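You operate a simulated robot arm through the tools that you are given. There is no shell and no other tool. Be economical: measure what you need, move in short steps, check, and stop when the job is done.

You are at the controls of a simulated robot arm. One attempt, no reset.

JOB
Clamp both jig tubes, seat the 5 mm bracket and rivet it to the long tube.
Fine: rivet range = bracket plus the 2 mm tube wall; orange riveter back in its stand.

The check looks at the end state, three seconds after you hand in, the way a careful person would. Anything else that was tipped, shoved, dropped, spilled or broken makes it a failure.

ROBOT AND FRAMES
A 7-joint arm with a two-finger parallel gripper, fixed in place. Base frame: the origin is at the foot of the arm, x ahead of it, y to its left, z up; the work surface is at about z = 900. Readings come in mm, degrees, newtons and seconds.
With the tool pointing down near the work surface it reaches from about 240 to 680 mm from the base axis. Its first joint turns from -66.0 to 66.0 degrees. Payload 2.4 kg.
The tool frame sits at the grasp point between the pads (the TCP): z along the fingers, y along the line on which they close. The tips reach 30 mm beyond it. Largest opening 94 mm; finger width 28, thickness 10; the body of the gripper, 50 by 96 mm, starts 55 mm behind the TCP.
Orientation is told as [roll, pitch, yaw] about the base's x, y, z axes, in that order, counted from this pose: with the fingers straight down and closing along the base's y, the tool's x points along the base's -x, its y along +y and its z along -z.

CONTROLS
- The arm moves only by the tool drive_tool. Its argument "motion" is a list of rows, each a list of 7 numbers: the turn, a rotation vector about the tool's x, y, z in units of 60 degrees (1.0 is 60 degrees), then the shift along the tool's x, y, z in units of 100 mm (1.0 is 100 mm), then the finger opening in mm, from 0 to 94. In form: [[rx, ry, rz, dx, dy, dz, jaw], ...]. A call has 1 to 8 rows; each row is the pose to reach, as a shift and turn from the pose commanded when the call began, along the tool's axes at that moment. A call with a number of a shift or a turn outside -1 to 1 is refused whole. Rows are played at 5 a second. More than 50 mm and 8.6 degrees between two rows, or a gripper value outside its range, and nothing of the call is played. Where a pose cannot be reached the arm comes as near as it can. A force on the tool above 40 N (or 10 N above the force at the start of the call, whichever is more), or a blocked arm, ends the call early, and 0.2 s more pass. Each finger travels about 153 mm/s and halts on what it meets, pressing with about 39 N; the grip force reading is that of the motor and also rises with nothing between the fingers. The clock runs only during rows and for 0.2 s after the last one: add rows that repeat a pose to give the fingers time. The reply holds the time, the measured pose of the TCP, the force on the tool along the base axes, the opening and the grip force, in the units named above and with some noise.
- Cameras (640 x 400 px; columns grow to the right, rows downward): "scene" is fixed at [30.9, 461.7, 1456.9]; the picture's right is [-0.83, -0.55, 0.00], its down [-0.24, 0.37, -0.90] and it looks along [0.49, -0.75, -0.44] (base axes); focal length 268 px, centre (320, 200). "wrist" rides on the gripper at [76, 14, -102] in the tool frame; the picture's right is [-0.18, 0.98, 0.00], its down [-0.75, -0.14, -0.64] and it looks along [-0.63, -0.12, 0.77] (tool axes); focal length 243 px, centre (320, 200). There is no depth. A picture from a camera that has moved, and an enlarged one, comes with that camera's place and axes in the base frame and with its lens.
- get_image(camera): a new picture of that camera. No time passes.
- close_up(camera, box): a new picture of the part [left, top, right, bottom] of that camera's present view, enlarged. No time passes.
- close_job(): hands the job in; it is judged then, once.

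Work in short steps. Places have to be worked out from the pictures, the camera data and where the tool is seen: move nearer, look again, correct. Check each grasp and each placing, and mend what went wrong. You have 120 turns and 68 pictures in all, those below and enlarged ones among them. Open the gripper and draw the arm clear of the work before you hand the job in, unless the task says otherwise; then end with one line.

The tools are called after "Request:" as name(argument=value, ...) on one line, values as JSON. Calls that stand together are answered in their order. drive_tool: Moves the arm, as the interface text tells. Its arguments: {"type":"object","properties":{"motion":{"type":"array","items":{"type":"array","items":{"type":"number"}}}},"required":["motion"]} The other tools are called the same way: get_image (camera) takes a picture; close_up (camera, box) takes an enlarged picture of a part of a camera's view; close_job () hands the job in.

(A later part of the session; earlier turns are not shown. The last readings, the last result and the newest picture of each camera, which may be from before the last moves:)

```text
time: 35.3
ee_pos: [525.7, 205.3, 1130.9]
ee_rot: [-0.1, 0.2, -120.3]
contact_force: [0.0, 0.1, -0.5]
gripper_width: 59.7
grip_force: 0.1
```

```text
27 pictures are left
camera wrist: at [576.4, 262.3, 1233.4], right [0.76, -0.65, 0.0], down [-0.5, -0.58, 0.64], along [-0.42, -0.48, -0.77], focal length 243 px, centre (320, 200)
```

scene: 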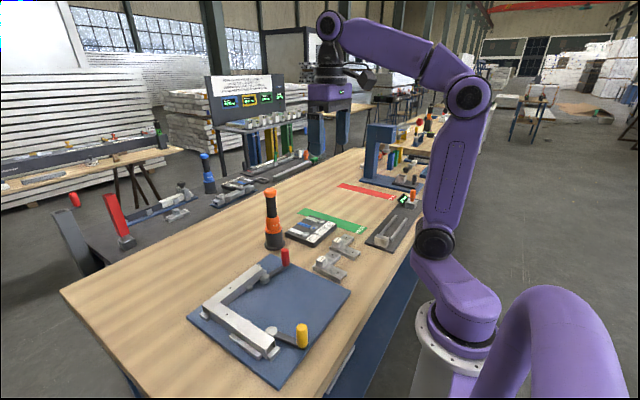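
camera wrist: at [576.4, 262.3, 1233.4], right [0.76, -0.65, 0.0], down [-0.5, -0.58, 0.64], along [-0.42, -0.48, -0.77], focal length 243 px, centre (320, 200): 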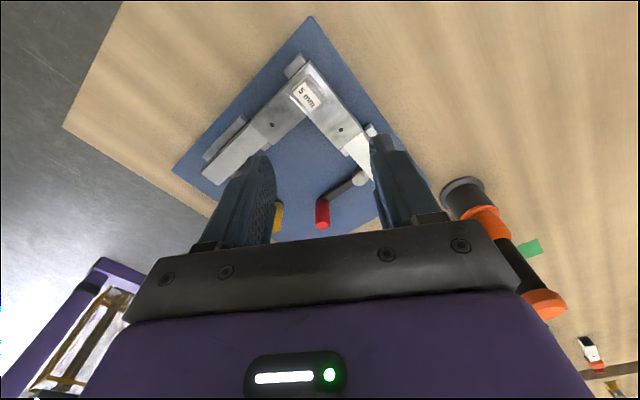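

Enlarge the corner and tubes from this side.

Request:
close_up(camera="wrist", box=[190, 20, 390, 190])

```text
2.35 times, centred on (290, 105) of wrist
camera zoom: at [576.4, 262.3, 1233.4], right [0.76, -0.65, 0.0], down [-0.5, -0.58, 0.64], along [-0.42, -0.48, -0.77], focal length 571 px, centre (391, 424)
```

zoom: 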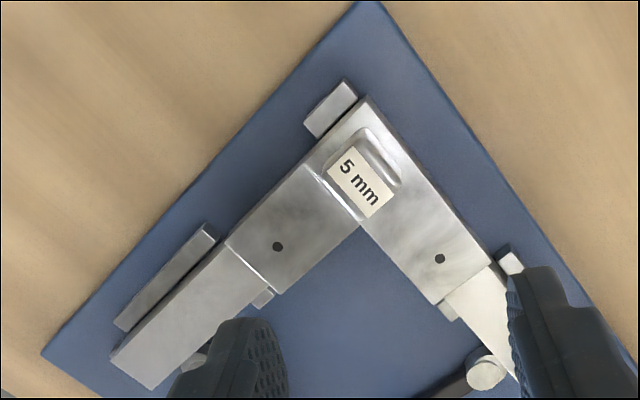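

Nothing decisive from above; go lower and outward to see the outer faces of the corner.

Request:
drive_tool(motion=[[0, 0, 0, 0.25, 0.03, 0.25, 60], [0, 0, 0, 0.5, 0.06, 0.5, 60], [0, 0, 0, 0.75, 0.1, 0.75, 60], [0, 0, 0, 0.95, 0.1, 1, 60], [0, 0, 0, 0.95, 0.1, 1, 60]])

Request:
close_up(camera="wrist", box=[160, 20, 420, 190])

```text
time: 36.5
ee_pos: [581.8, 281.4, 1030.7]
ee_rot: [0.0, 0.2, -120.1]
contact_force: [1.3, 0.1, -0.2]
gripper_width: 60.1
grip_force: 0.1
```

```text
2.35 times, centred on (290, 105) of wrist
camera zoom: at [631.7, 339.2, 1133.1], right [0.76, -0.65, 0.0], down [-0.5, -0.58, 0.64], along [-0.42, -0.48, -0.77], focal length 571 px, centre (391, 424)
```

zoom: 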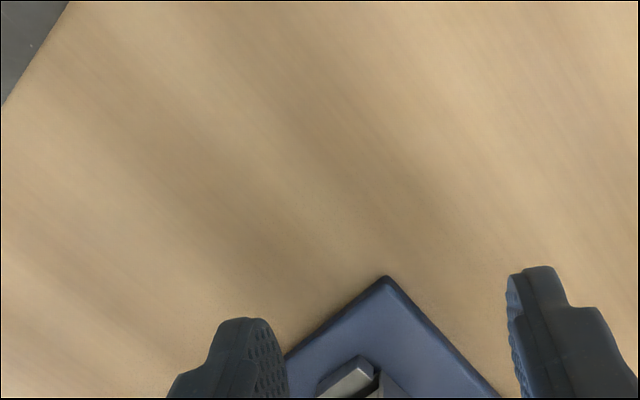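

Request:
close_up(camera="wrist", box=[260, 130, 400, 230])

```text
4.00 times, centred on (330, 180) of wrist
camera zoom: at [631.7, 339.2, 1133.1], right [0.76, -0.65, 0.0], down [-0.5, -0.58, 0.64], along [-0.42, -0.48, -0.77], focal length 970 px, centre (280, 280)
```

zoom: 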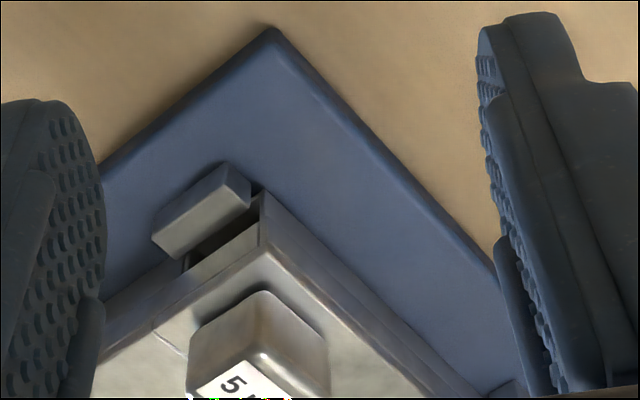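

Corner shows tube A (along y) running through with its open end at +y; B butts against it. I'll take one clean overall view with fingers closed to compare both tubes and stops directly.

Request:
drive_tool(motion=[[0, 0, 0, 0, 0, -0.4, 0], [0, 0, 0, -0.05, 0, -0.8, 0], [0, 0, 0, -0.13, 0.0, -1, 0], [0, 0, 0, -0.28, 0.02, -1, 0]])

Request:
drive_tool(motion=[[0, 0, 0, 0, 0.03, -0.45, 0], [0, 0, 0, 0, 0.03, -0.45, 0]])

Request:
close_up(camera="wrist", box=[180, 90, 420, 240])

```text
time: 37.5
ee_pos: [568.3, 256.9, 1130.5]
ee_rot: [-0.1, 0.1, -120.1]
contact_force: [-0.1, -0.1, -0.6]
gripper_width: 0.0
grip_force: 33.1
```

```text
time: 38.1
ee_pos: [569.8, 254.9, 1176.1]
ee_rot: [-0.1, 0.0, -120.1]
contact_force: [0.1, -0.5, 0.6]
gripper_width: 0.0
grip_force: 32.9
```

```text
2.67 times, centred on (300, 165) of wrist
camera zoom: at [620.9, 313.2, 1278.9], right [0.76, -0.65, 0.0], down [-0.5, -0.58, 0.64], along [-0.42, -0.48, -0.77], focal length 647 px, centre (373, 293)
```

zoom: 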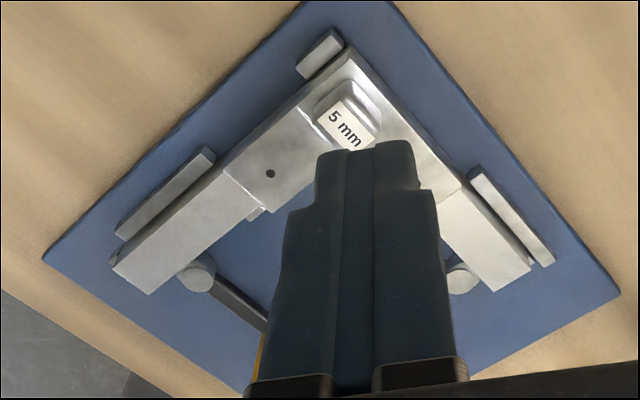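

Both tubes are about 180 mm; A is the through-running one and reads slightly longer in every estimate (≈181 vs ≈178), so I take A (hole at ≈(515.2,154.6)) as the long tube. Now return to yaw 0 and head for the riveter.

Request:
drive_tool(motion=[[0, 0, -0.125, -0.125, 0.01, 0, 60], [0, 0, -0.25, -0.25, 0.02, 0, 60], [0, 0, -0.375, -0.375, 0.04, 0, 60], [0, 0, -0.5, -0.5, 0.05, 0, 60], [0, 0, -0.625, -0.625, 0.06, 0, 60], [0, 0, -0.75, -0.75, 0.08, 0, 60], [0, 0, -0.875, -0.875, 0.09, 0, 60], [0, 0, -1, -1, 0.1, 0, 60]])

Request:
drive_tool(motion=[[0, 0, -0.125, -0.1, -0.1, 0, 60], [0, 0, -0.25, -0.2, -0.2, 0, 60], [0, 0, -0.375, -0.3, -0.3, 0, 60], [0, 0, -0.5, -0.4, -0.4, 0, 60], [0, 0, -0.625, -0.5, -0.5, 0, 60], [0, 0, -0.75, -0.6, -0.6, 0, 60], [0, 0, -0.875, -0.7, -0.7, 0, 60], [0, 0, -1, -0.8, -0.81, 0, 60]])

Request:
drive_tool(motion=[[0, 0, 0, 0.1, -0.3, 0, 60], [0, 0, 0, 0.2, -0.65, 0, 60], [0, 0, 0, 0.3, -1, 0, 60], [0, 0, 0, 0.3, -1, 0, 60]])

Request:
get_image(camera="wrist")

```text
time: 39.9
ee_pos: [530.3, 164.9, 1175.4]
ee_rot: [-0.1, 0.2, -59.9]
contact_force: [-0.4, -0.6, -1.2]
gripper_width: 59.9
grip_force: 0.0
```

```text
time: 41.7
ee_pos: [500.1, 54.5, 1173.7]
ee_rot: [0.2, -0.1, 0.1]
contact_force: [-0.2, 0.1, 0.4]
gripper_width: 60.1
grip_force: 0.1
```

```text
time: 42.7
ee_pos: [470.4, -47.5, 1175.8]
ee_rot: [0.2, 0.0, -0.1]
contact_force: [0.1, -0.8, -0.4]
gripper_width: 60.0
grip_force: 0.0
```

```text
22 pictures are left
camera wrist: at [393.6, -34.9, 1277.2], right [0.18, 0.98, 0.0], down [0.75, -0.14, 0.64], along [0.63, -0.12, -0.77], focal length 243 px, centre (320, 200)
```

wrist: 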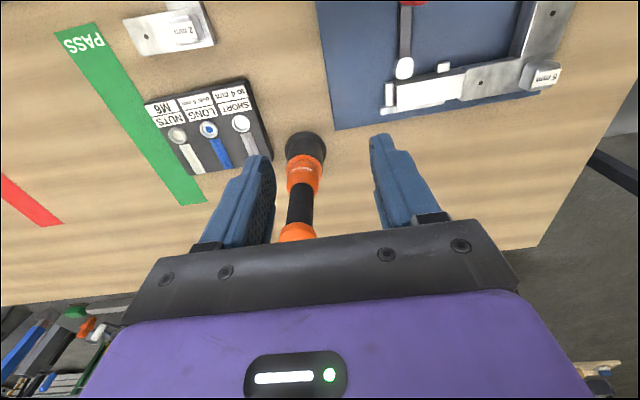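

Riveter is at ≈(583,-94), cap top z≈1103. Move directly above and look.

Request:
drive_tool(motion=[[0, 0, 0, -0.4, -0.2, 0, 80], [0, 0, 0, -0.8, -0.4, 0, 80], [0, 0, 0, -1.0, -0.46, 0, 80], [0, 0, 0, -1.0, -0.46, 0, 80]])

Request:
drive_tool(motion=[[0, 0, 0, -0.13, 0, 0, 80], [0, 0, 0, -0.13, 0, 0, 80]])

Request:
get_image(camera="wrist")

Request:
close_up(camera="scene", box=[240, 140, 340, 260])

```text
time: 43.7
ee_pos: [570.5, -92.4, 1174.4]
ee_rot: [0.1, -0.2, -0.2]
contact_force: [0.1, -0.4, -0.6]
gripper_width: 80.0
grip_force: 0.0
```

```text
time: 44.3
ee_pos: [583.2, -90.8, 1174.8]
ee_rot: [0.2, 0.0, 0.0]
contact_force: [0.5, 0.1, -0.2]
gripper_width: 80.0
grip_force: 0.0
```

```text
21 pictures are left
camera wrist: at [507.2, -78.1, 1277.4], right [0.19, 0.98, 0.0], down [0.75, -0.14, 0.64], along [0.63, -0.12, -0.77], focal length 243 px, centre (320, 200)
```

wrist: 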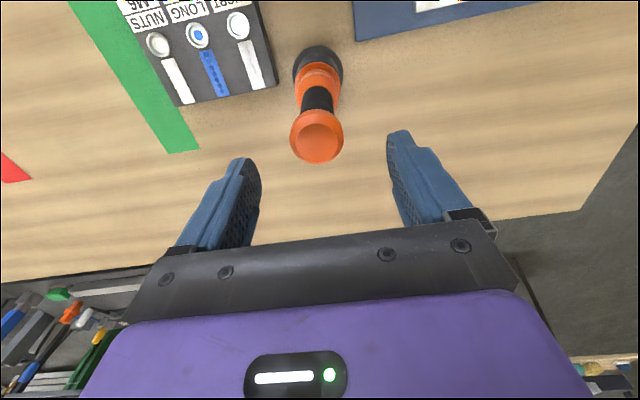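

```text
3.33 times, centred on (290, 200) of scene
camera zoom: at [30.9, 461.7, 1456.9], right [-0.83, -0.55, 0.0], down [-0.24, 0.37, -0.9], along [0.49, -0.75, -0.44], focal length 894 px, centre (420, 200)
```

zoom: 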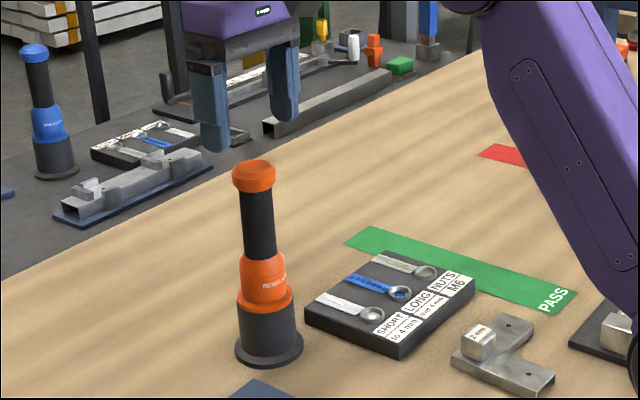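

Riveter axis triangulates to (588,-93), cap z≈1080–1104; LONG cup ≈(514.5,-231,923). Descend onto the cap and grip.

Request:
drive_tool(motion=[[0, 0, 0, -0.048, -0.022, 0.2, 80], [0, 0, 0, -0.048, -0.022, 0.5, 80], [0, 0, 0, -0.048, -0.022, 0.84, 80], [0, 0, 0, -0.048, -0.022, 0.84, 80]])

Request:
drive_tool(motion=[[0, 0, 0, 0, 0, 0, 55], [0, 0, 0, 0, 0, 0, 10], [0, 0, 0, 0, 0, 0, 10], [0, 0, 0, 0, 0, 0, 10]])

Request:
get_image(camera="wrist")

```text
time: 45.3
ee_pos: [587.2, -94.0, 1088.8]
ee_rot: [0.1, 0.0, -0.1]
contact_force: [-0.1, -0.5, -1.1]
gripper_width: 79.9
grip_force: 0.1
```

```text
time: 46.3
ee_pos: [586.3, -93.8, 1089.6]
ee_rot: [0.2, 0.1, -0.1]
contact_force: [1.7, -0.4, 0.5]
gripper_width: 41.7
grip_force: 38.8
```

```text
19 pictures are left
camera wrist: at [510.9, -81.1, 1191.9], right [0.19, 0.98, 0.0], down [0.75, -0.14, 0.64], along [0.63, -0.12, -0.77], focal length 243 px, centre (320, 200)
```

wrist: 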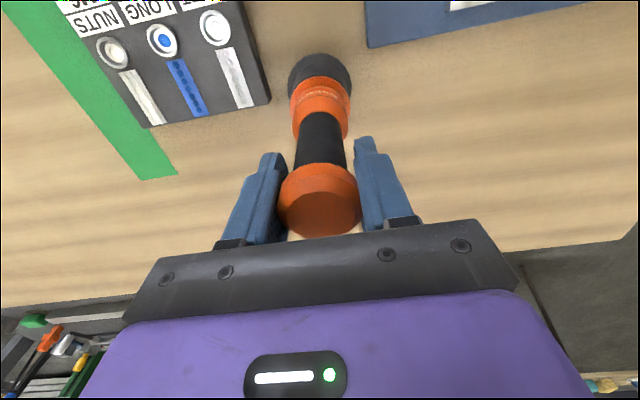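

Cap gripped (41.7 mm). Lift straight up and inspect the nose.

Request:
drive_tool(motion=[[0, 0, 0, 0, 0, -0.1, 10], [0, 0, 0, 0, 0, -0.4, 10], [0, 0, 0, 0, 0, -0.7, 10], [0, 0, 0, 0, 0, -1, 10], [0, 0, 0, 0, 0, -1, 10]])

Request:
close_up(camera="scene", box=[230, 100, 370, 260])

```text
time: 47.5
ee_pos: [586.8, -94.6, 1188.3]
ee_rot: [0.1, 0.0, -0.2]
contact_force: [-0.2, -1.1, -4.8]
gripper_width: 41.6
grip_force: 38.9
```

```text
2.50 times, centred on (300, 180) of scene
camera zoom: at [31.0, 461.7, 1456.9], right [-0.83, -0.55, 0.0], down [-0.24, 0.37, -0.9], along [0.49, -0.75, -0.44], focal length 671 px, centre (370, 250)
```

zoom: 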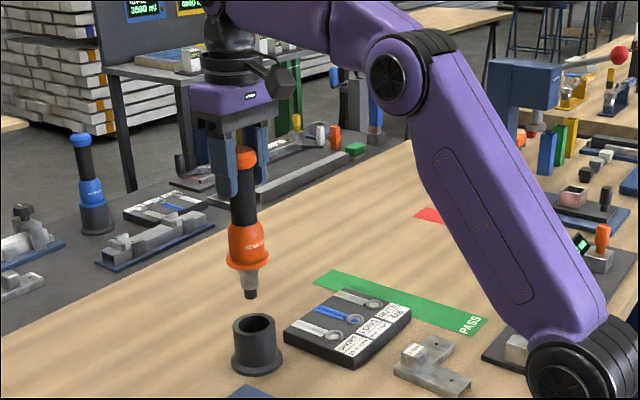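

The riveter came out cleanly; nose tip is ≈183 mm below the TCP. Carry it above the LONG cup.

Request:
drive_tool(motion=[[0, 0, 0, 0.15, -0.3, 0, 10], [0, 0, 0, 0.3, -0.6, 0, 10], [0, 0, 0, 0.45, -0.85, 0, 10], [0, 0, 0, 0.5, -1, 0, 10]])

Request:
drive_tool(motion=[[0, 0, 0, 0.12, -0.2, 0.1, 10], [0, 0, 0, 0.22, -0.365, 0.3, 10], [0, 0, 0, 0.22, -0.365, 0.5, 10], [0, 0, 0, 0.22, -0.365, 0.5, 10]])

Request:
close_up(camera="wrist", box=[220, 30, 420, 180])

Request:
close_up(camera="scene", box=[270, 170, 370, 270])

```text
time: 48.5
ee_pos: [538.0, -194.4, 1190.1]
ee_rot: [0.3, 0.0, -0.1]
contact_force: [0.1, -0.1, -3.9]
gripper_width: 42.0
grip_force: 39.7
```

```text
time: 49.5
ee_pos: [515.5, -231.9, 1139.3]
ee_rot: [0.2, -0.1, -0.1]
contact_force: [0.0, 0.9, -3.6]
gripper_width: 42.0
grip_force: 39.4
```

```text
2.67 times, centred on (320, 105) of wrist
camera zoom: at [439.8, -218.8, 1241.8], right [0.19, 0.98, 0.0], down [0.75, -0.14, 0.64], along [0.63, -0.12, -0.77], focal length 647 px, centre (320, 453)
```

zoom: 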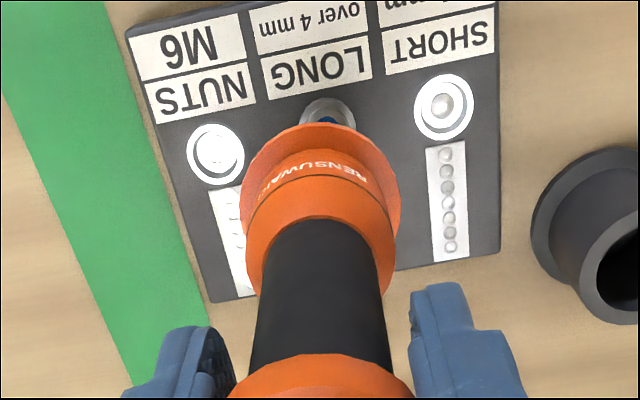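

```text
4.00 times, centred on (320, 220) of scene
camera zoom: at [31.0, 461.6, 1456.9], right [-0.83, -0.55, 0.0], down [-0.24, 0.37, -0.9], along [0.49, -0.75, -0.44], focal length 1073 px, centre (320, 120)
```

zoom: 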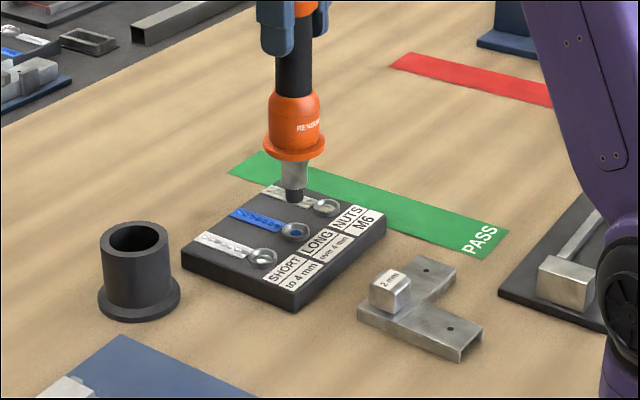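

Nose and LONG cup line up within ~1 mm. Shift +1 mm in y and descend slowly until contact.

Request:
drive_tool(motion=[[0, 0, 0, 0, 0.01, 0.1, 10], [0, 0, 0, 0, 0.01, 0.18, 10], [0, 0, 0, 0, 0.01, 0.23, 10], [0, 0, 0, 0, 0.01, 0.27, 10], [0, 0, 0, 0, 0.01, 0.3, 10], [0, 0, 0, 0, 0.01, 0.33, 10], [0, 0, 0, 0, 0.01, 0.36, 10]])

Request:
close_up(camera="scene", box=[290, 200, 360, 260])

```text
time: 51.1
ee_pos: [516.0, -228.7, 1104.1]
ee_rot: [0.3, -0.1, -0.2]
contact_force: [-0.1, 0.6, -4.0]
gripper_width: 41.9
grip_force: 39.1
```

```text
6.67 times, centred on (325, 230) of scene
camera zoom: at [31.0, 461.6, 1456.9], right [-0.83, -0.55, 0.0], down [-0.24, 0.37, -0.9], along [0.49, -0.75, -0.44], focal length 1788 px, centre (287, 0)
```

zoom: 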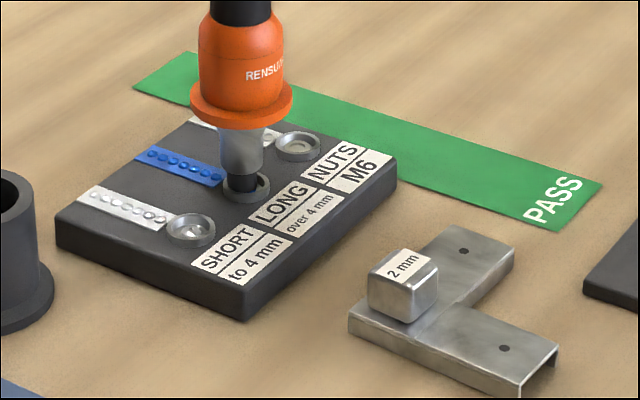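

The nose is entering the cup; no contact force yet. Continue down in small steps.

Request:
drive_tool(motion=[[0, 0, 0, 0, -0.005, 0.02, 10], [0, 0, 0, 0, -0.005, 0.04, 10], [0, 0, 0, 0, -0.005, 0.06, 10], [0, 0, 0, 0, -0.005, 0.08, 10], [0, 0, 0, 0, -0.005, 0.1, 10], [0, 0, 0, 0, -0.005, 0.12, 10]])

```text
time: 52.5
ee_pos: [515.7, -230.3, 1093.2]
ee_rot: [0.2, -0.1, -0.1]
contact_force: [0.7, 3.0, 9.1]
gripper_width: 41.9
grip_force: 39.5
```

Contact (≈13 N). Press slightly more, dwell, then look.

Request:
drive_tool(motion=[[0, 0, 0, 0, 0, 0.015, 10], [0, 0, 0, 0, 0, 0.015, 10], [0, 0, 0, 0, 0, 0.015, 10]])

Request:
drive_tool(motion=[[0, 0, 0, 0, 0, -0.15, 10], [0, 0, 0, 0, 0, -0.4, 10], [0, 0, 0, 0, 0, -0.7, 10], [0, 0, 0, 0, 0, -0.8, 10]])

Request:
close_up(camera="scene", box=[280, 170, 360, 250])

```text
time: 53.3
ee_pos: [515.4, -231.2, 1090.6]
ee_rot: [0.0, -0.1, -0.1]
contact_force: [2.5, 0.2, 12.3]
gripper_width: 41.5
grip_force: 39.1
```

```text
time: 54.3
ee_pos: [514.9, -229.7, 1170.1]
ee_rot: [0.2, 0.1, 0.0]
contact_force: [-0.3, -0.5, -5.1]
gripper_width: 41.5
grip_force: 38.6
```

```text
5.00 times, centred on (320, 210) of scene
camera zoom: at [31.0, 461.6, 1456.9], right [-0.83, -0.55, 0.0], down [-0.24, 0.37, -0.9], along [0.49, -0.75, -0.44], focal length 1341 px, centre (320, 150)
```

zoom: 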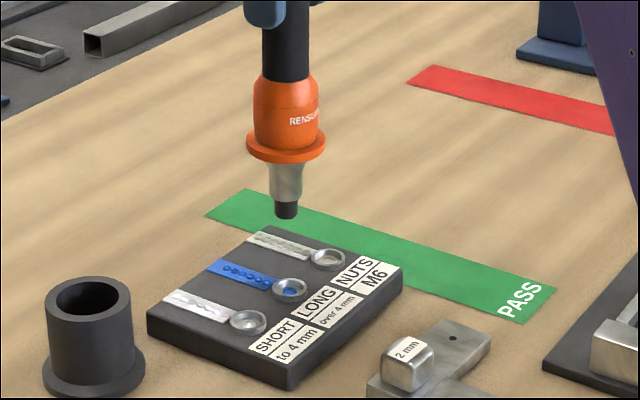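

Check closely whether a rivet sits in the nose.

Request:
close_up(camera="scene", box=[294, 196, 334, 234])

```text
10.53 times, centred on (314, 215) of scene
camera zoom: at [31.0, 461.6, 1456.9], right [-0.83, -0.55, 0.0], down [-0.24, 0.37, -0.9], along [0.49, -0.75, -0.44], focal length 2824 px, centre (383, 42)
```

zoom: 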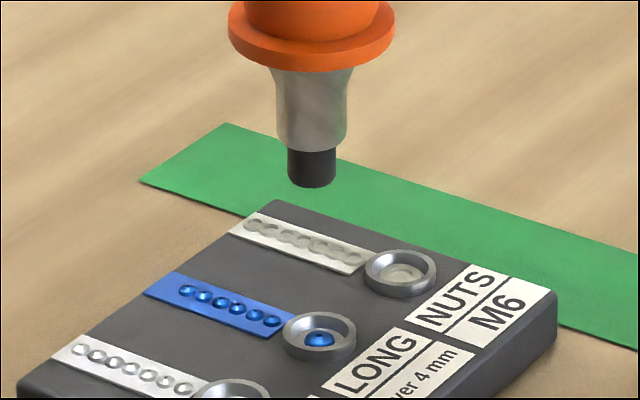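

The blue magazine now has a gap at its left end – one LONG rivet has been taken. Carry the riveter high over to tube A's hole at ≈(515,154.6).

Request:
drive_tool(motion=[[0, 0, 0, 0, 0.1, -0.3, 10], [0, 0, 0, 0, 0.4, -0.35, 10], [0, 0, 0, 0, 0.7, -0.35, 10], [0, 0, 0, 0, 1, -0.35, 10]])

Request:
drive_tool(motion=[[0, 0, 0, 0, 0.35, 0, 10], [0, 0, 0, 0, 0.7, 0, 10], [0, 0, 0, 0, 1, 0, 10]])

Request:
drive_tool(motion=[[0, 0, 0, 0, 0.35, 0, 10], [0, 0, 0, 0, 0.7, 0, 10], [0, 0, 0, 0, 1, 0, 10]])

Request:
drive_tool(motion=[[0, 0, 0, 0, 0.35, 0, 10], [0, 0, 0, 0, 0.7, 0.1, 10], [0, 0, 0, 0, 0.85, 0.3, 10], [0, 0, 0, 0, 0.85, 0.5, 10], [0, 0, 0, 0, 0.85, 0.5, 10]])

Request:
close_up(camera="scene", box=[210, 220, 290, 300])

Request:
close_up(camera="wrist", box=[240, 30, 400, 150])

```text
time: 55.3
ee_pos: [515.4, -128.4, 1204.4]
ee_rot: [0.2, 0.0, -0.1]
contact_force: [-0.2, 0.1, -4.0]
gripper_width: 41.6
grip_force: 38.1
```

```text
time: 56.1
ee_pos: [517.7, -30.5, 1206.4]
ee_rot: [0.2, 0.2, -0.1]
contact_force: [-0.1, 0.7, -3.8]
gripper_width: 41.8
grip_force: 39.0
```

```text
time: 56.9
ee_pos: [514.6, 71.4, 1204.3]
ee_rot: [0.2, -0.1, -0.1]
contact_force: [-0.2, -0.3, -3.7]
gripper_width: 41.6
grip_force: 39.0
```

```text
time: 58.1
ee_pos: [516.9, 154.8, 1157.3]
ee_rot: [0.2, 0.0, -0.1]
contact_force: [-0.4, -0.5, -4.0]
gripper_width: 41.7
grip_force: 39.6
```

```text
5.00 times, centred on (250, 260) of scene
camera zoom: at [31.0, 461.7, 1456.9], right [-0.83, -0.55, 0.0], down [-0.24, 0.37, -0.9], along [0.49, -0.75, -0.44], focal length 1341 px, centre (670, -100)
```

zoom: 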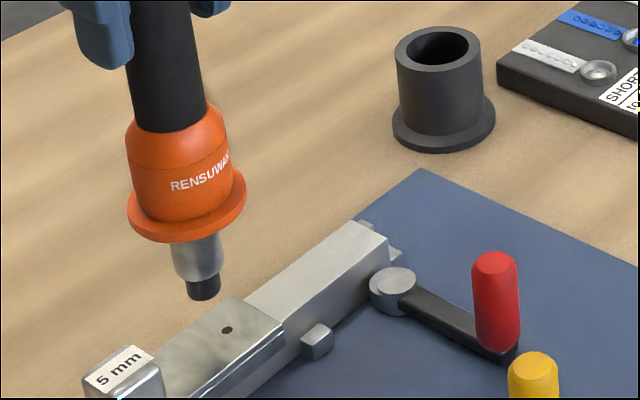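

```text
3.33 times, centred on (320, 90) of wrist
camera zoom: at [439.7, 168.4, 1260.2], right [0.19, 0.98, 0.0], down [0.75, -0.14, 0.64], along [0.63, -0.12, -0.77], focal length 809 px, centre (320, 567)
```

zoom: 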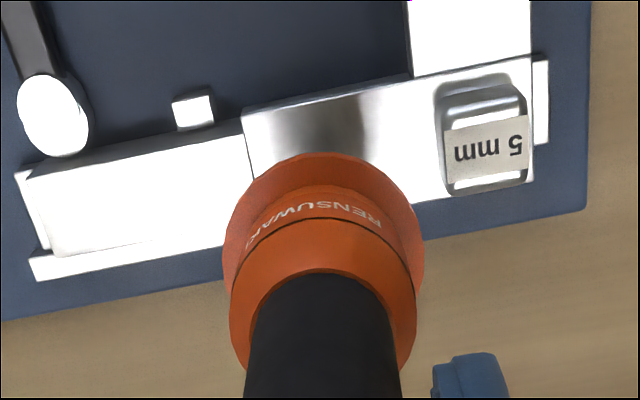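

I need a finer reading of the nose tip against the hole; tight zoom.

Request:
close_up(camera="scene", box=[215, 266, 245, 292])

```text
15.38 times, centred on (230, 279) of scene
camera zoom: at [31.0, 461.7, 1456.9], right [-0.83, -0.55, 0.0], down [-0.24, 0.37, -0.9], along [0.49, -0.75, -0.44], focal length 4127 px, centre (1705, -1015)
```

zoom: 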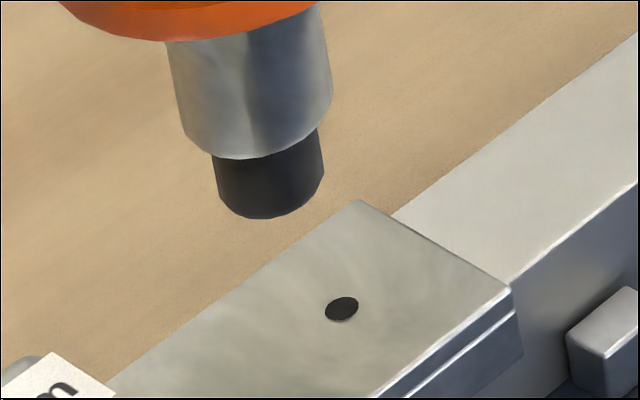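

The tight view shows the bracket sits ≈2–3 mm off-centre (towards -x,-y): it has play and shifted when I released. I'll park the riveter in its stand, re-centre the bracket, then come back.

Request:
drive_tool(motion=[[0, 0, 0, 0, 0, -0.4, 10], [0, 0, 0, -0.1, -0.3, -0.5, 10], [0, 0, 0, -0.2, -0.65, -0.5, 10], [0, 0, 0, -0.3, -1, -0.5, 10]])

Request:
drive_tool(motion=[[0, 0, 0, -0.12, -0.35, 0, 10], [0, 0, 0, -0.24, -0.7, 0, 10], [0, 0, 0, -0.35, -1, 0, 10]])

Request:
drive_tool(motion=[[0, 0, 0, -0.05, -0.3, 0, 10], [0, 0, 0, -0.05, -0.49, 0, 10], [0, 0, 0, -0.05, -0.49, 0, 10]])

```text
time: 59.1
ee_pos: [547.0, 53.7, 1205.4]
ee_rot: [0.1, 0.1, 0.0]
contact_force: [0.0, 0.9, -4.5]
gripper_width: 41.6
grip_force: 39.1
```

```text
time: 59.9
ee_pos: [581.4, -47.0, 1206.4]
ee_rot: [0.1, -0.1, 0.0]
contact_force: [-0.5, -0.1, -4.0]
gripper_width: 41.7
grip_force: 38.8
```

```text
time: 60.7
ee_pos: [585.6, -94.8, 1206.1]
ee_rot: [0.3, 0.1, -0.1]
contact_force: [-0.8, 0.0, -4.7]
gripper_width: 41.7
grip_force: 39.4
```

Lower into the stand, first to mid height, then gently until it rests.

Request:
drive_tool(motion=[[0, 0, 0, -0.008, 0.004, 0.25, 10], [0, 0, 0, -0.008, 0.004, 0.45, 10], [0, 0, 0, -0.008, 0.004, 0.65, 10], [0, 0, 0, -0.008, 0.004, 0.8, 10]])

Request:
drive_tool(motion=[[0, 0, 0, 0, 0, 0.12, 10], [0, 0, 0, 0, 0, 0.22, 10], [0, 0, 0, 0, 0, 0.28, 10], [0, 0, 0, 0, 0, 0.33, 10], [0, 0, 0, 0, 0, 0.36, 10], [0, 0, 0, 0, 0, 0.38, 10]])

Request:
close_up(camera="scene", box=[240, 150, 320, 260])

```text
time: 61.7
ee_pos: [587.5, -92.1, 1125.1]
ee_rot: [0.2, 0.1, -0.1]
contact_force: [0.7, 0.6, -4.5]
gripper_width: 41.6
grip_force: 39.2
```

```text
time: 63.1
ee_pos: [586.3, -92.3, 1088.9]
ee_rot: [0.3, -0.1, -0.1]
contact_force: [-2.2, 1.5, 13.1]
gripper_width: 41.3
grip_force: 39.2
```

```text
3.64 times, centred on (280, 205) of scene
camera zoom: at [30.6, 461.7, 1456.9], right [-0.83, -0.55, 0.0], down [-0.24, 0.37, -0.9], along [0.49, -0.75, -0.44], focal length 976 px, centre (466, 182)
```

zoom: 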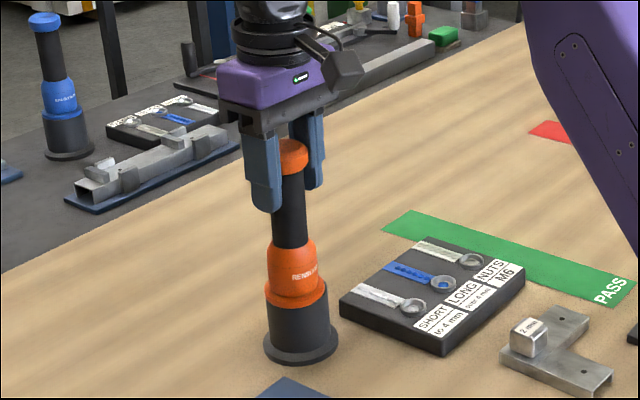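

Riveter rests in the stand at the same height as originally. Release it and go back above the bracket knob (last released at (515,212.5)).

Request:
drive_tool(motion=[[0, 0, 0, 0, 0, 0, 60], [0, 0, 0, 0, 0, 0, 80], [0, 0, 0, 0, 0, 0, 80], [0, 0, 0, 0, 0, -0.4, 80], [0, 0, 0, 0, 0, -0.8, 80]])

Request:
drive_tool(motion=[[0, 0, 0, 0.1, 0.33, -0.1, 60], [0, 0, 0, 0.25, 0.66, -0.1, 60], [0, 0, 0, 0.35, 1, -0.1, 60]])

Request:
drive_tool(motion=[[0, 0, 0, 0.12, 0.33, 0.2, 60], [0, 0, 0, 0.24, 0.66, 0.4, 60], [0, 0, 0, 0.36, 1, 0.7, 50]])

Request:
drive_tool(motion=[[0, 0, 0, 0, 0.35, 0, 50], [0, 0, 0, 0, 0.7, 0, 50], [0, 0, 0, 0, 1, 0, 50], [0, 0, 0, 0, 1, 0, 50]])

```text
time: 64.3
ee_pos: [587.0, -92.5, 1166.4]
ee_rot: [0.2, 0.1, -0.1]
contact_force: [-1.2, 0.1, -0.2]
gripper_width: 80.1
grip_force: 0.1
```

```text
time: 65.1
ee_pos: [551.7, 8.2, 1176.6]
ee_rot: [0.2, 0.1, -0.1]
contact_force: [0.3, -0.1, 0.1]
gripper_width: 60.1
grip_force: 0.0
```

```text
time: 65.9
ee_pos: [512.7, 109.9, 1107.4]
ee_rot: [0.2, 0.0, 0.0]
contact_force: [-0.7, 0.8, -0.5]
gripper_width: 50.0
grip_force: 0.0
```

```text
time: 66.9
ee_pos: [514.3, 206.6, 1108.2]
ee_rot: [0.2, 0.0, -0.1]
contact_force: [0.1, 0.5, 0.7]
gripper_width: 49.9
grip_force: 0.0
```

Lower over the knob (y +4 mm) and grip at TCP z≈982.

Request:
drive_tool(motion=[[0, 0, 0, 0, 0.035, 0.4, 50], [0, 0, 0, 0, 0.035, 0.8, 50], [0, 0, 0, 0, 0.035, 1.0, 50], [0, 0, 0, 0, 0.035, 1.0, 50]])

Request:
drive_tool(motion=[[0, 0, 0, 0, 0, 0.1, 50], [0, 0, 0, 0, 0, 0.26, 50], [0, 0, 0, 0, 0, 0.26, 10], [0, 0, 0, 0, 0, 0.26, 10], [0, 0, 0, 0, 0, 0.26, 10]])

```text
time: 67.9
ee_pos: [516.8, 210.3, 1009.2]
ee_rot: [0.2, 0.0, -0.1]
contact_force: [0.2, 0.8, -0.6]
gripper_width: 50.2
grip_force: 0.0
```

```text
time: 69.1
ee_pos: [515.9, 213.1, 983.4]
ee_rot: [0.2, 0.1, -0.2]
contact_force: [-0.5, 3.0, 4.0]
gripper_width: 27.3
grip_force: 38.9
```

Gripped. Slide the bracket by (+2,+2.7) mm, then press lightly.

Request:
drive_tool(motion=[[0, 0, 0, -0.01, 0.013, 0, 10], [0, 0, 0, -0.02, 0.027, 0, 10], [0, 0, 0, -0.02, 0.027, 0.02, 10], [0, 0, 0, -0.02, 0.027, 0.03, 10], [0, 0, 0, -0.02, 0.027, 0.03, 10]])

Request:
close_up(camera="scene", box=[215, 266, 245, 292])

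```text
time: 70.3
ee_pos: [517.1, 213.2, 980.8]
ee_rot: [0.2, -0.1, 0.0]
contact_force: [-6.1, -6.6, 31.7]
gripper_width: 27.8
grip_force: 39.0
```

```text
15.38 times, centred on (230, 279) of scene
camera zoom: at [30.2, 461.3, 1457.1], right [-0.83, -0.55, 0.0], down [-0.24, 0.37, -0.9], along [0.49, -0.75, -0.44], focal length 4127 px, centre (1705, -1015)
```

zoom: 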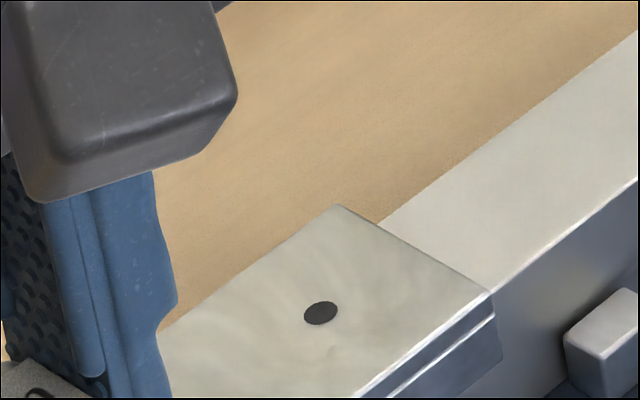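

Hole now matches the projected tube hole within ~1 mm and overhang is near symmetric. Release in place without lifting, then rise.

Request:
drive_tool(motion=[[0, 0, 0, 0, 0, -0.01, 50], [0, 0, 0, 0, 0, -0.01, 50], [0, 0, 0, 0, 0, -0.01, 50], [0, 0, 0, 0, 0, -0.4, 50], [0, 0, 0, 0, 0, -0.8, 50], [0, 0, 0, 0, -0.3, -1, 50]])

Request:
close_up(camera="scene", box=[215, 266, 245, 292])

```text
time: 71.7
ee_pos: [518.0, 184.4, 1079.9]
ee_rot: [0.3, 0.1, 0.0]
contact_force: [0.3, -0.5, -0.3]
gripper_width: 50.1
grip_force: 0.0
```

```text
15.38 times, centred on (230, 279) of scene
camera zoom: at [30.9, 461.7, 1456.9], right [-0.83, -0.55, 0.0], down [-0.24, 0.37, -0.9], along [0.49, -0.75, -0.44], focal length 4127 px, centre (1705, -1015)
```

zoom: 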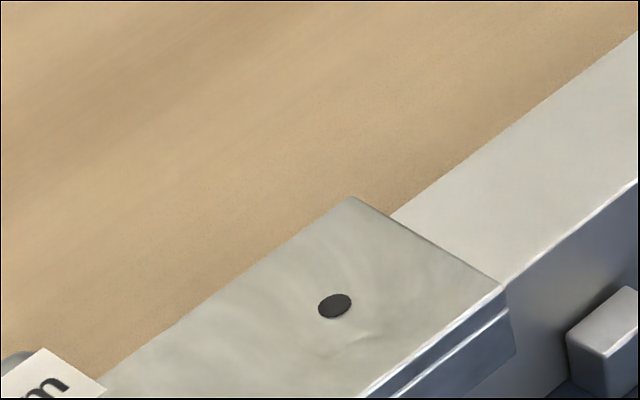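

x is now centred; I check y using the wrist camera, which sees both legs from here.

Request:
close_up(camera="wrist", box=[230, 0, 410, 130])

```text
3.08 times, centred on (320, 65) of wrist
camera zoom: at [441.7, 198.2, 1182.3], right [0.18, 0.98, 0.0], down [0.75, -0.14, 0.64], along [0.63, -0.12, -0.77], focal length 746 px, centre (320, 615)
```

zoom: 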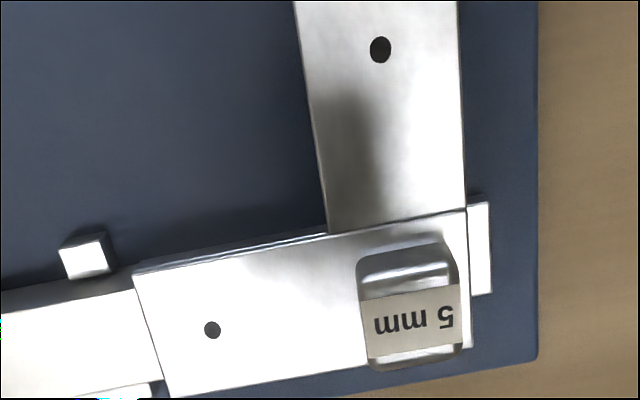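

Wrist and scene agree: x is good, y is ≈3 mm short (towards -y). One more nudge: close on the knob with the TCP set 3 mm further in +y, with no downward press, then reopen.

Request:
drive_tool(motion=[[0, 0, 0, 0, 0.33, 0, 50], [0, 0, 0, 0, 0.33, 0.4, 50], [0, 0, 0, 0, 0.33, 0.8, 50], [0, 0, 0, 0, 0.33, 0.95, 50], [0, 0, 0, 0, 0.33, 0.95, 50]])

Request:
drive_tool(motion=[[0, 0, 0, 0, 0, 0, 30], [0, 0, 0, 0, 0, 0, 26], [0, 0, 0, 0, 0, 0, 26], [0, 0, 0, 0, 0, 0, 26]])

```text
time: 72.9
ee_pos: [518.5, 217.7, 982.5]
ee_rot: [0.2, 0.0, -0.1]
contact_force: [-0.9, -0.2, 0.2]
gripper_width: 50.1
grip_force: 0.0
```

```text
time: 73.9
ee_pos: [518.1, 216.9, 982.9]
ee_rot: [0.2, 0.0, -0.1]
contact_force: [0.6, -1.0, 0.7]
gripper_width: 27.5
grip_force: 38.7
```

Closed with hardly any reaction, so the bracket slid. Open and rise, then check.

Request:
drive_tool(motion=[[0, 0, 0, 0, 0, 0, 34], [0, 0, 0, 0, 0, 0, 50], [0, 0, 0, 0, 0, 0, 50], [0, 0, 0, 0, 0, -0.4, 50], [0, 0, 0, 0, 0, -0.8, 50], [0, 0, 0, 0, -0.3, -1, 50]])

Request:
close_up(camera="scene", box=[215, 266, 245, 292])

```text
time: 75.3
ee_pos: [516.1, 186.9, 1085.3]
ee_rot: [0.2, 0.0, -0.1]
contact_force: [-0.4, -0.4, 1.1]
gripper_width: 49.9
grip_force: 0.1
```

```text
15.38 times, centred on (230, 279) of scene
camera zoom: at [30.9, 461.7, 1456.9], right [-0.83, -0.55, 0.0], down [-0.24, 0.37, -0.9], along [0.49, -0.75, -0.44], focal length 4127 px, centre (1705, -1015)
```

zoom: 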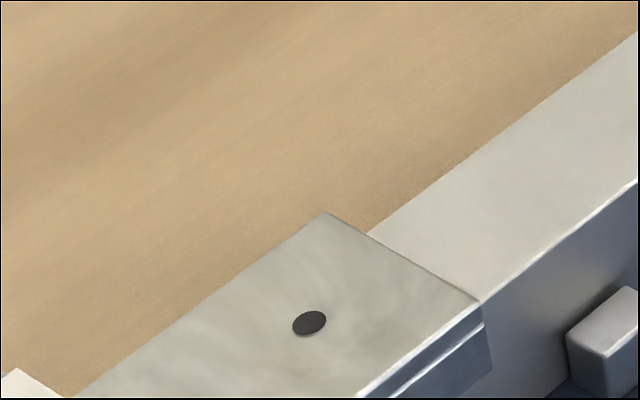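

Now ≈+1.9 mm in y. One last small correction of -1.8 mm the same way.

Request:
drive_tool(motion=[[0, 0, 0, 0, 0.282, 0, 50], [0, 0, 0, 0, 0.282, 0.4, 50], [0, 0, 0, 0, 0.282, 0.8, 50], [0, 0, 0, 0, 0.282, 1, 50], [0, 0, 0, 0, 0.282, 1, 50]])

Request:
drive_tool(motion=[[0, 0, 0, 0, 0, 0, 30], [0, 0, 0, 0, 0, 0, 26], [0, 0, 0, 0, 0, 0, 26], [0, 0, 0, 0, 0, 0, 36], [0, 0, 0, 0, 0, 0, 50], [0, 0, 0, 0, 0, 0, 50]])

Request:
drive_tool(motion=[[0, 0, 0, 0, 0, -0.4, 50], [0, 0, 0, 0, 0, -0.8, 50], [0, 0, 0, 0, -0.3, -1, 50]])

Request:
close_up(camera="scene", box=[215, 266, 245, 292])

```text
time: 76.5
ee_pos: [516.7, 214.9, 985.9]
ee_rot: [0.1, 0.0, -0.1]
contact_force: [0.5, -0.1, 0.0]
gripper_width: 49.9
grip_force: 0.1
```

```text
time: 77.9
ee_pos: [516.2, 214.5, 986.3]
ee_rot: [0.2, 0.1, -0.2]
contact_force: [0.7, 0.6, 0.3]
gripper_width: 49.9
grip_force: 0.0
```

```text
time: 78.7
ee_pos: [516.0, 185.7, 1086.5]
ee_rot: [0.2, -0.1, -0.1]
contact_force: [0.1, -0.7, 0.0]
gripper_width: 50.1
grip_force: 0.1
```

```text
15.38 times, centred on (230, 279) of scene
camera zoom: at [30.9, 461.7, 1456.9], right [-0.83, -0.55, 0.0], down [-0.24, 0.37, -0.9], along [0.49, -0.75, -0.44], focal length 4127 px, centre (1705, -1015)
```

zoom: 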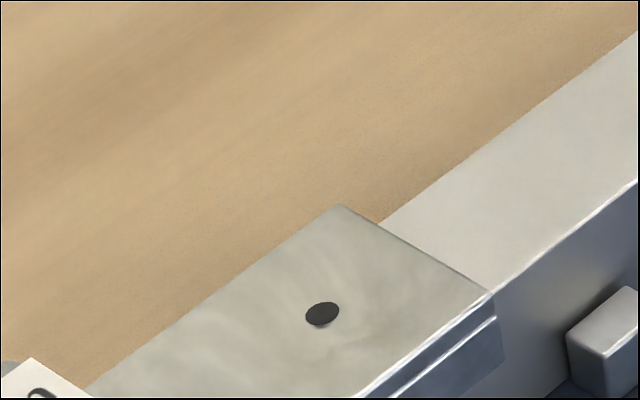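

Hole is now within ~1 mm of the tube hole. Fetch the riveter again.

Request:
drive_tool(motion=[[0, 0, 0, 0, 0, -0.45, 60], [0, 0, 0, 0, -0.2, -0.85, 60], [0, 0, 0, -0.1, -0.6, -0.9, 80], [0, 0, 0, -0.2, -1, -0.9, 80]])

Request:
drive_tool(motion=[[0, 0, 0, -0.15, -0.33, 0, 80], [0, 0, 0, -0.3, -0.66, 0, 80], [0, 0, 0, -0.45, -1, 0, 80]])

Request:
drive_tool(motion=[[0, 0, 0, -0.06, -0.4, 0, 80], [0, 0, 0, -0.06, -0.788, 0, 80], [0, 0, 0, -0.06, -0.788, 0, 80]])

```text
time: 79.7
ee_pos: [538.5, 82.2, 1174.4]
ee_rot: [0.2, 0.0, 0.0]
contact_force: [0.0, -0.6, 0.0]
gripper_width: 79.9
grip_force: 0.0
```

```text
time: 80.5
ee_pos: [583.5, -15.6, 1176.4]
ee_rot: [0.2, 0.0, 0.0]
contact_force: [-0.2, -0.1, 1.2]
gripper_width: 80.1
grip_force: 0.0
```

```text
time: 81.3
ee_pos: [588.2, -94.5, 1176.1]
ee_rot: [0.2, -0.1, 0.0]
contact_force: [0.2, -0.5, -0.7]
gripper_width: 80.2
grip_force: 0.1
```

Descend 86 mm around the cap and grip.

Request:
drive_tool(motion=[[0, 0, 0, 0, 0.01, 0.3, 80], [0, 0, 0, 0, 0.01, 0.6, 80], [0, 0, 0, 0, 0.01, 0.865, 80], [0, 0, 0, 0, 0.01, 0.865, 80], [0, 0, 0, 0, 0.01, 0.865, 50], [0, 0, 0, 0, 0.01, 0.865, 10], [0, 0, 0, 0, 0.01, 0.865, 10], [0, 0, 0, 0, 0.01, 0.865, 10]])

Request:
drive_tool(motion=[[0, 0, 0, 0, 0, -0.2, 10], [0, 0, 0, 0, 0, -0.6, 10], [0, 0, 0, 0, 0, -1, 10], [0, 0, 0, 0, 0, -1, 10]])

```text
time: 83.1
ee_pos: [588.0, -93.3, 1087.1]
ee_rot: [0.2, 0.1, -0.2]
contact_force: [1.4, 0.5, 0.1]
gripper_width: 41.9
grip_force: 39.1
```

```text
time: 84.1
ee_pos: [588.4, -94.2, 1186.3]
ee_rot: [0.2, 0.1, -0.1]
contact_force: [0.3, 0.3, -4.5]
gripper_width: 42.0
grip_force: 39.0
```

Riveter held (weight −4.5 N). Carry it to the hole of tube A.

Request:
drive_tool(motion=[[0, 0, 0, 0.05, 0.15, -0.2, 10], [0, 0, 0, 0.15, 0.45, -0.2, 10], [0, 0, 0, 0.25, 0.75, -0.2, 10], [0, 0, 0, 0.35, 1, -0.2, 10]])

Request:
drive_tool(motion=[[0, 0, 0, 0.13, 0.35, 0, 10], [0, 0, 0, 0.26, 0.7, 0, 10], [0, 0, 0, 0.38, 1, 0, 10], [0, 0, 0, 0.38, 1, 0, 10]])

Request:
drive_tool(motion=[[0, 0, 0, 0, 0.25, 0, 10], [0, 0, 0, 0, 0.485, 0.1, 10], [0, 0, 0, 0, 0.485, 0.4, 10], [0, 0, 0, 0, 0.485, 0.6, 10], [0, 0, 0, 0, 0.485, 0.63, 10], [0, 0, 0, 0, 0.485, 0.63, 10]])

Request:
close_up(camera="scene", box=[210, 262, 250, 292])

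```text
time: 85.1
ee_pos: [553.6, 8.7, 1206.2]
ee_rot: [0.2, 0.0, -0.2]
contact_force: [0.1, -0.8, -4.8]
gripper_width: 41.8
grip_force: 39.0
```

```text
time: 86.1
ee_pos: [516.2, 107.0, 1208.6]
ee_rot: [0.2, 0.1, -0.1]
contact_force: [-0.4, 0.4, -3.6]
gripper_width: 42.0
grip_force: 39.2
```

```text
time: 87.5
ee_pos: [515.0, 155.7, 1145.3]
ee_rot: [0.3, 0.0, 0.0]
contact_force: [-0.4, -0.1, -5.0]
gripper_width: 41.9
grip_force: 39.3
```

```text
13.33 times, centred on (230, 277) of scene
camera zoom: at [31.0, 461.7, 1456.9], right [-0.83, -0.55, 0.0], down [-0.24, 0.37, -0.9], along [0.49, -0.75, -0.44], focal length 3577 px, centre (1520, -827)
```

zoom: 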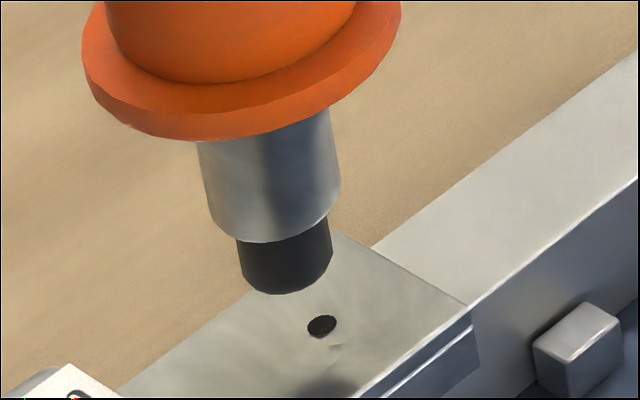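

The nose must move ≈(-3,-3.3) mm. Shift and go down 11 mm, then check at close range.

Request:
drive_tool(motion=[[0, 0, 0, 0.03, -0.033, 0.0, 10], [0, 0, 0, 0.03, -0.033, 0.06, 10], [0, 0, 0, 0.03, -0.033, 0.11, 10], [0, 0, 0, 0.03, -0.033, 0.11, 10]])

Request:
close_up(camera="scene", box=[215, 266, 245, 292])

```text
time: 88.5
ee_pos: [514.3, 151.3, 1134.6]
ee_rot: [0.2, 0.0, 0.0]
contact_force: [-1.0, -0.2, -4.0]
gripper_width: 41.7
grip_force: 38.8
```

```text
15.38 times, centred on (230, 279) of scene
camera zoom: at [31.0, 461.7, 1456.9], right [-0.83, -0.55, 0.0], down [-0.24, 0.37, -0.9], along [0.49, -0.75, -0.44], focal length 4127 px, centre (1705, -1015)
```

zoom: 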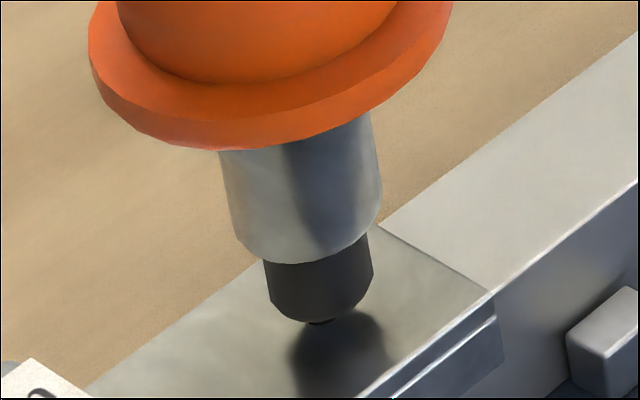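

Nose lines up with the hole (for a ~6 mm gap). Descend slowly to contact and press.

Request:
drive_tool(motion=[[0, 0, 0, 0, 0, 0.02, 10], [0, 0, 0, 0, 0, 0.04, 10], [0, 0, 0, 0, 0, 0.06, 10], [0, 0, 0, 0, 0, 0.075, 10], [0, 0, 0, 0, 0, 0.09, 10], [0, 0, 0, 0, 0, 0.09, 10]])

```text
time: 89.9
ee_pos: [513.0, 150.0, 1124.5]
ee_rot: [0.2, 0.0, 0.0]
contact_force: [-0.1, 1.4, -1.6]
gripper_width: 41.7
grip_force: 39.0
```

Contact may just be starting. Press 3 mm more and read the force.

Request:
drive_tool(motion=[[0, 0, 0, 0, 0, 0.015, 10], [0, 0, 0, 0, 0, 0.03, 10], [0, 0, 0, 0, 0, 0.03, 10]])

```text
time: 90.7
ee_pos: [512.5, 151.4, 1121.6]
ee_rot: [0.3, -0.1, 0.0]
contact_force: [2.0, 0.8, 2.7]
gripper_width: 41.5
grip_force: 39.2
```

Contact is building softly. Check alignment in contact.

Request:
close_up(camera="scene", box=[215, 266, 245, 292])

```text
15.38 times, centred on (230, 279) of scene
camera zoom: at [30.9, 461.7, 1456.9], right [-0.83, -0.55, 0.0], down [-0.24, 0.37, -0.9], along [0.49, -0.75, -0.44], focal length 4127 px, centre (1705, -1015)
```

zoom: 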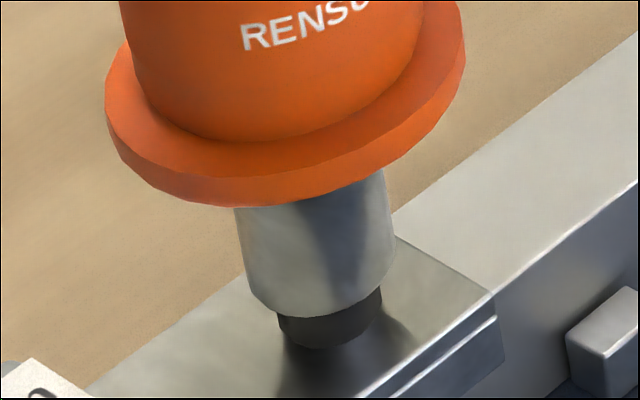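

Nose is in contact and its tip retracts (spring). It's ≈1.3 mm off; ease up, shift (+1.2,+0.6), and press through the stroke.

Request:
drive_tool(motion=[[0, 0, 0, 0, 0, -0.06, 10], [0, 0, 0, -0.012, 0.006, -0.06, 10], [0, 0, 0, -0.012, 0.006, -0.02, 10], [0, 0, 0, -0.012, 0.006, 0.01, 10], [0, 0, 0, -0.012, 0.006, 0.03, 10], [0, 0, 0, -0.012, 0.006, 0.05, 10], [0, 0, 0, -0.012, 0.006, 0.05, 10]])

```text
time: 92.3
ee_pos: [513.6, 152.3, 1118.4]
ee_rot: [0.3, 0.0, -0.2]
contact_force: [-1.7, -1.8, 8.3]
gripper_width: 41.8
grip_force: 39.2
```

Force is rising (≈13 N net). Press further in small steps.

Request:
drive_tool(motion=[[0, 0, 0, 0, 0, 0.02, 10], [0, 0, 0, 0, 0, 0.04, 10], [0, 0, 0, 0, 0, 0.06, 10], [0, 0, 0, 0, 0, 0.06, 10]])

```text
time: 93.3
ee_pos: [514.7, 152.5, 1110.9]
ee_rot: [0.3, -0.2, -0.1]
contact_force: [-3.1, 0.5, 17.8]
gripper_width: 41.8
grip_force: 39.5
```

Request:
drive_tool(motion=[[0, 0, 0, 0, 0, 0.02, 10], [0, 0, 0, 0, 0, 0.04, 10], [0, 0, 0, 0, 0, 0.06, 10], [0, 0, 0, 0, 0, 0.06, 10], [0, 0, 0, 0, 0, 0.06, 10]])

```text
time: 94.5
ee_pos: [515.5, 151.7, 1107.5]
ee_rot: [0.3, -0.6, -0.1]
contact_force: [2.5, -0.7, 35.2]
gripper_width: 41.7
grip_force: 39.2
```

Stroke bottomed at 35 N. Lift straight up and look at the hole.

Request:
drive_tool(motion=[[0, 0, 0, 0, 0, -0.1, 10], [0, 0, 0, 0, 0, -0.3, 10], [0, 0, 0, 0, 0, -0.7, 10], [0, 0, 0, 0, 0, -1, 10], [0, 0, 0, 0, 0, -1, 10]])

Request:
close_up(camera="scene", box=[215, 250, 265, 292])

```text
time: 95.7
ee_pos: [514.0, 151.2, 1205.7]
ee_rot: [0.2, 0.1, -0.1]
contact_force: [0.8, 0.0, -3.4]
gripper_width: 41.5
grip_force: 39.8
```

```text
9.52 times, centred on (240, 271) of scene
camera zoom: at [31.0, 461.7, 1456.9], right [-0.83, -0.55, 0.0], down [-0.24, 0.37, -0.9], along [0.49, -0.75, -0.44], focal length 2555 px, centre (1082, -476)
```

zoom: 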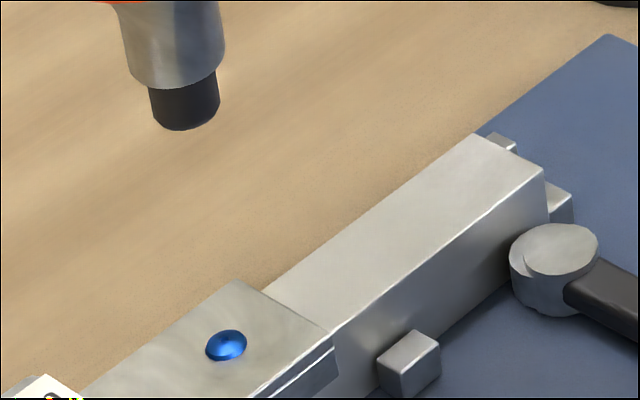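

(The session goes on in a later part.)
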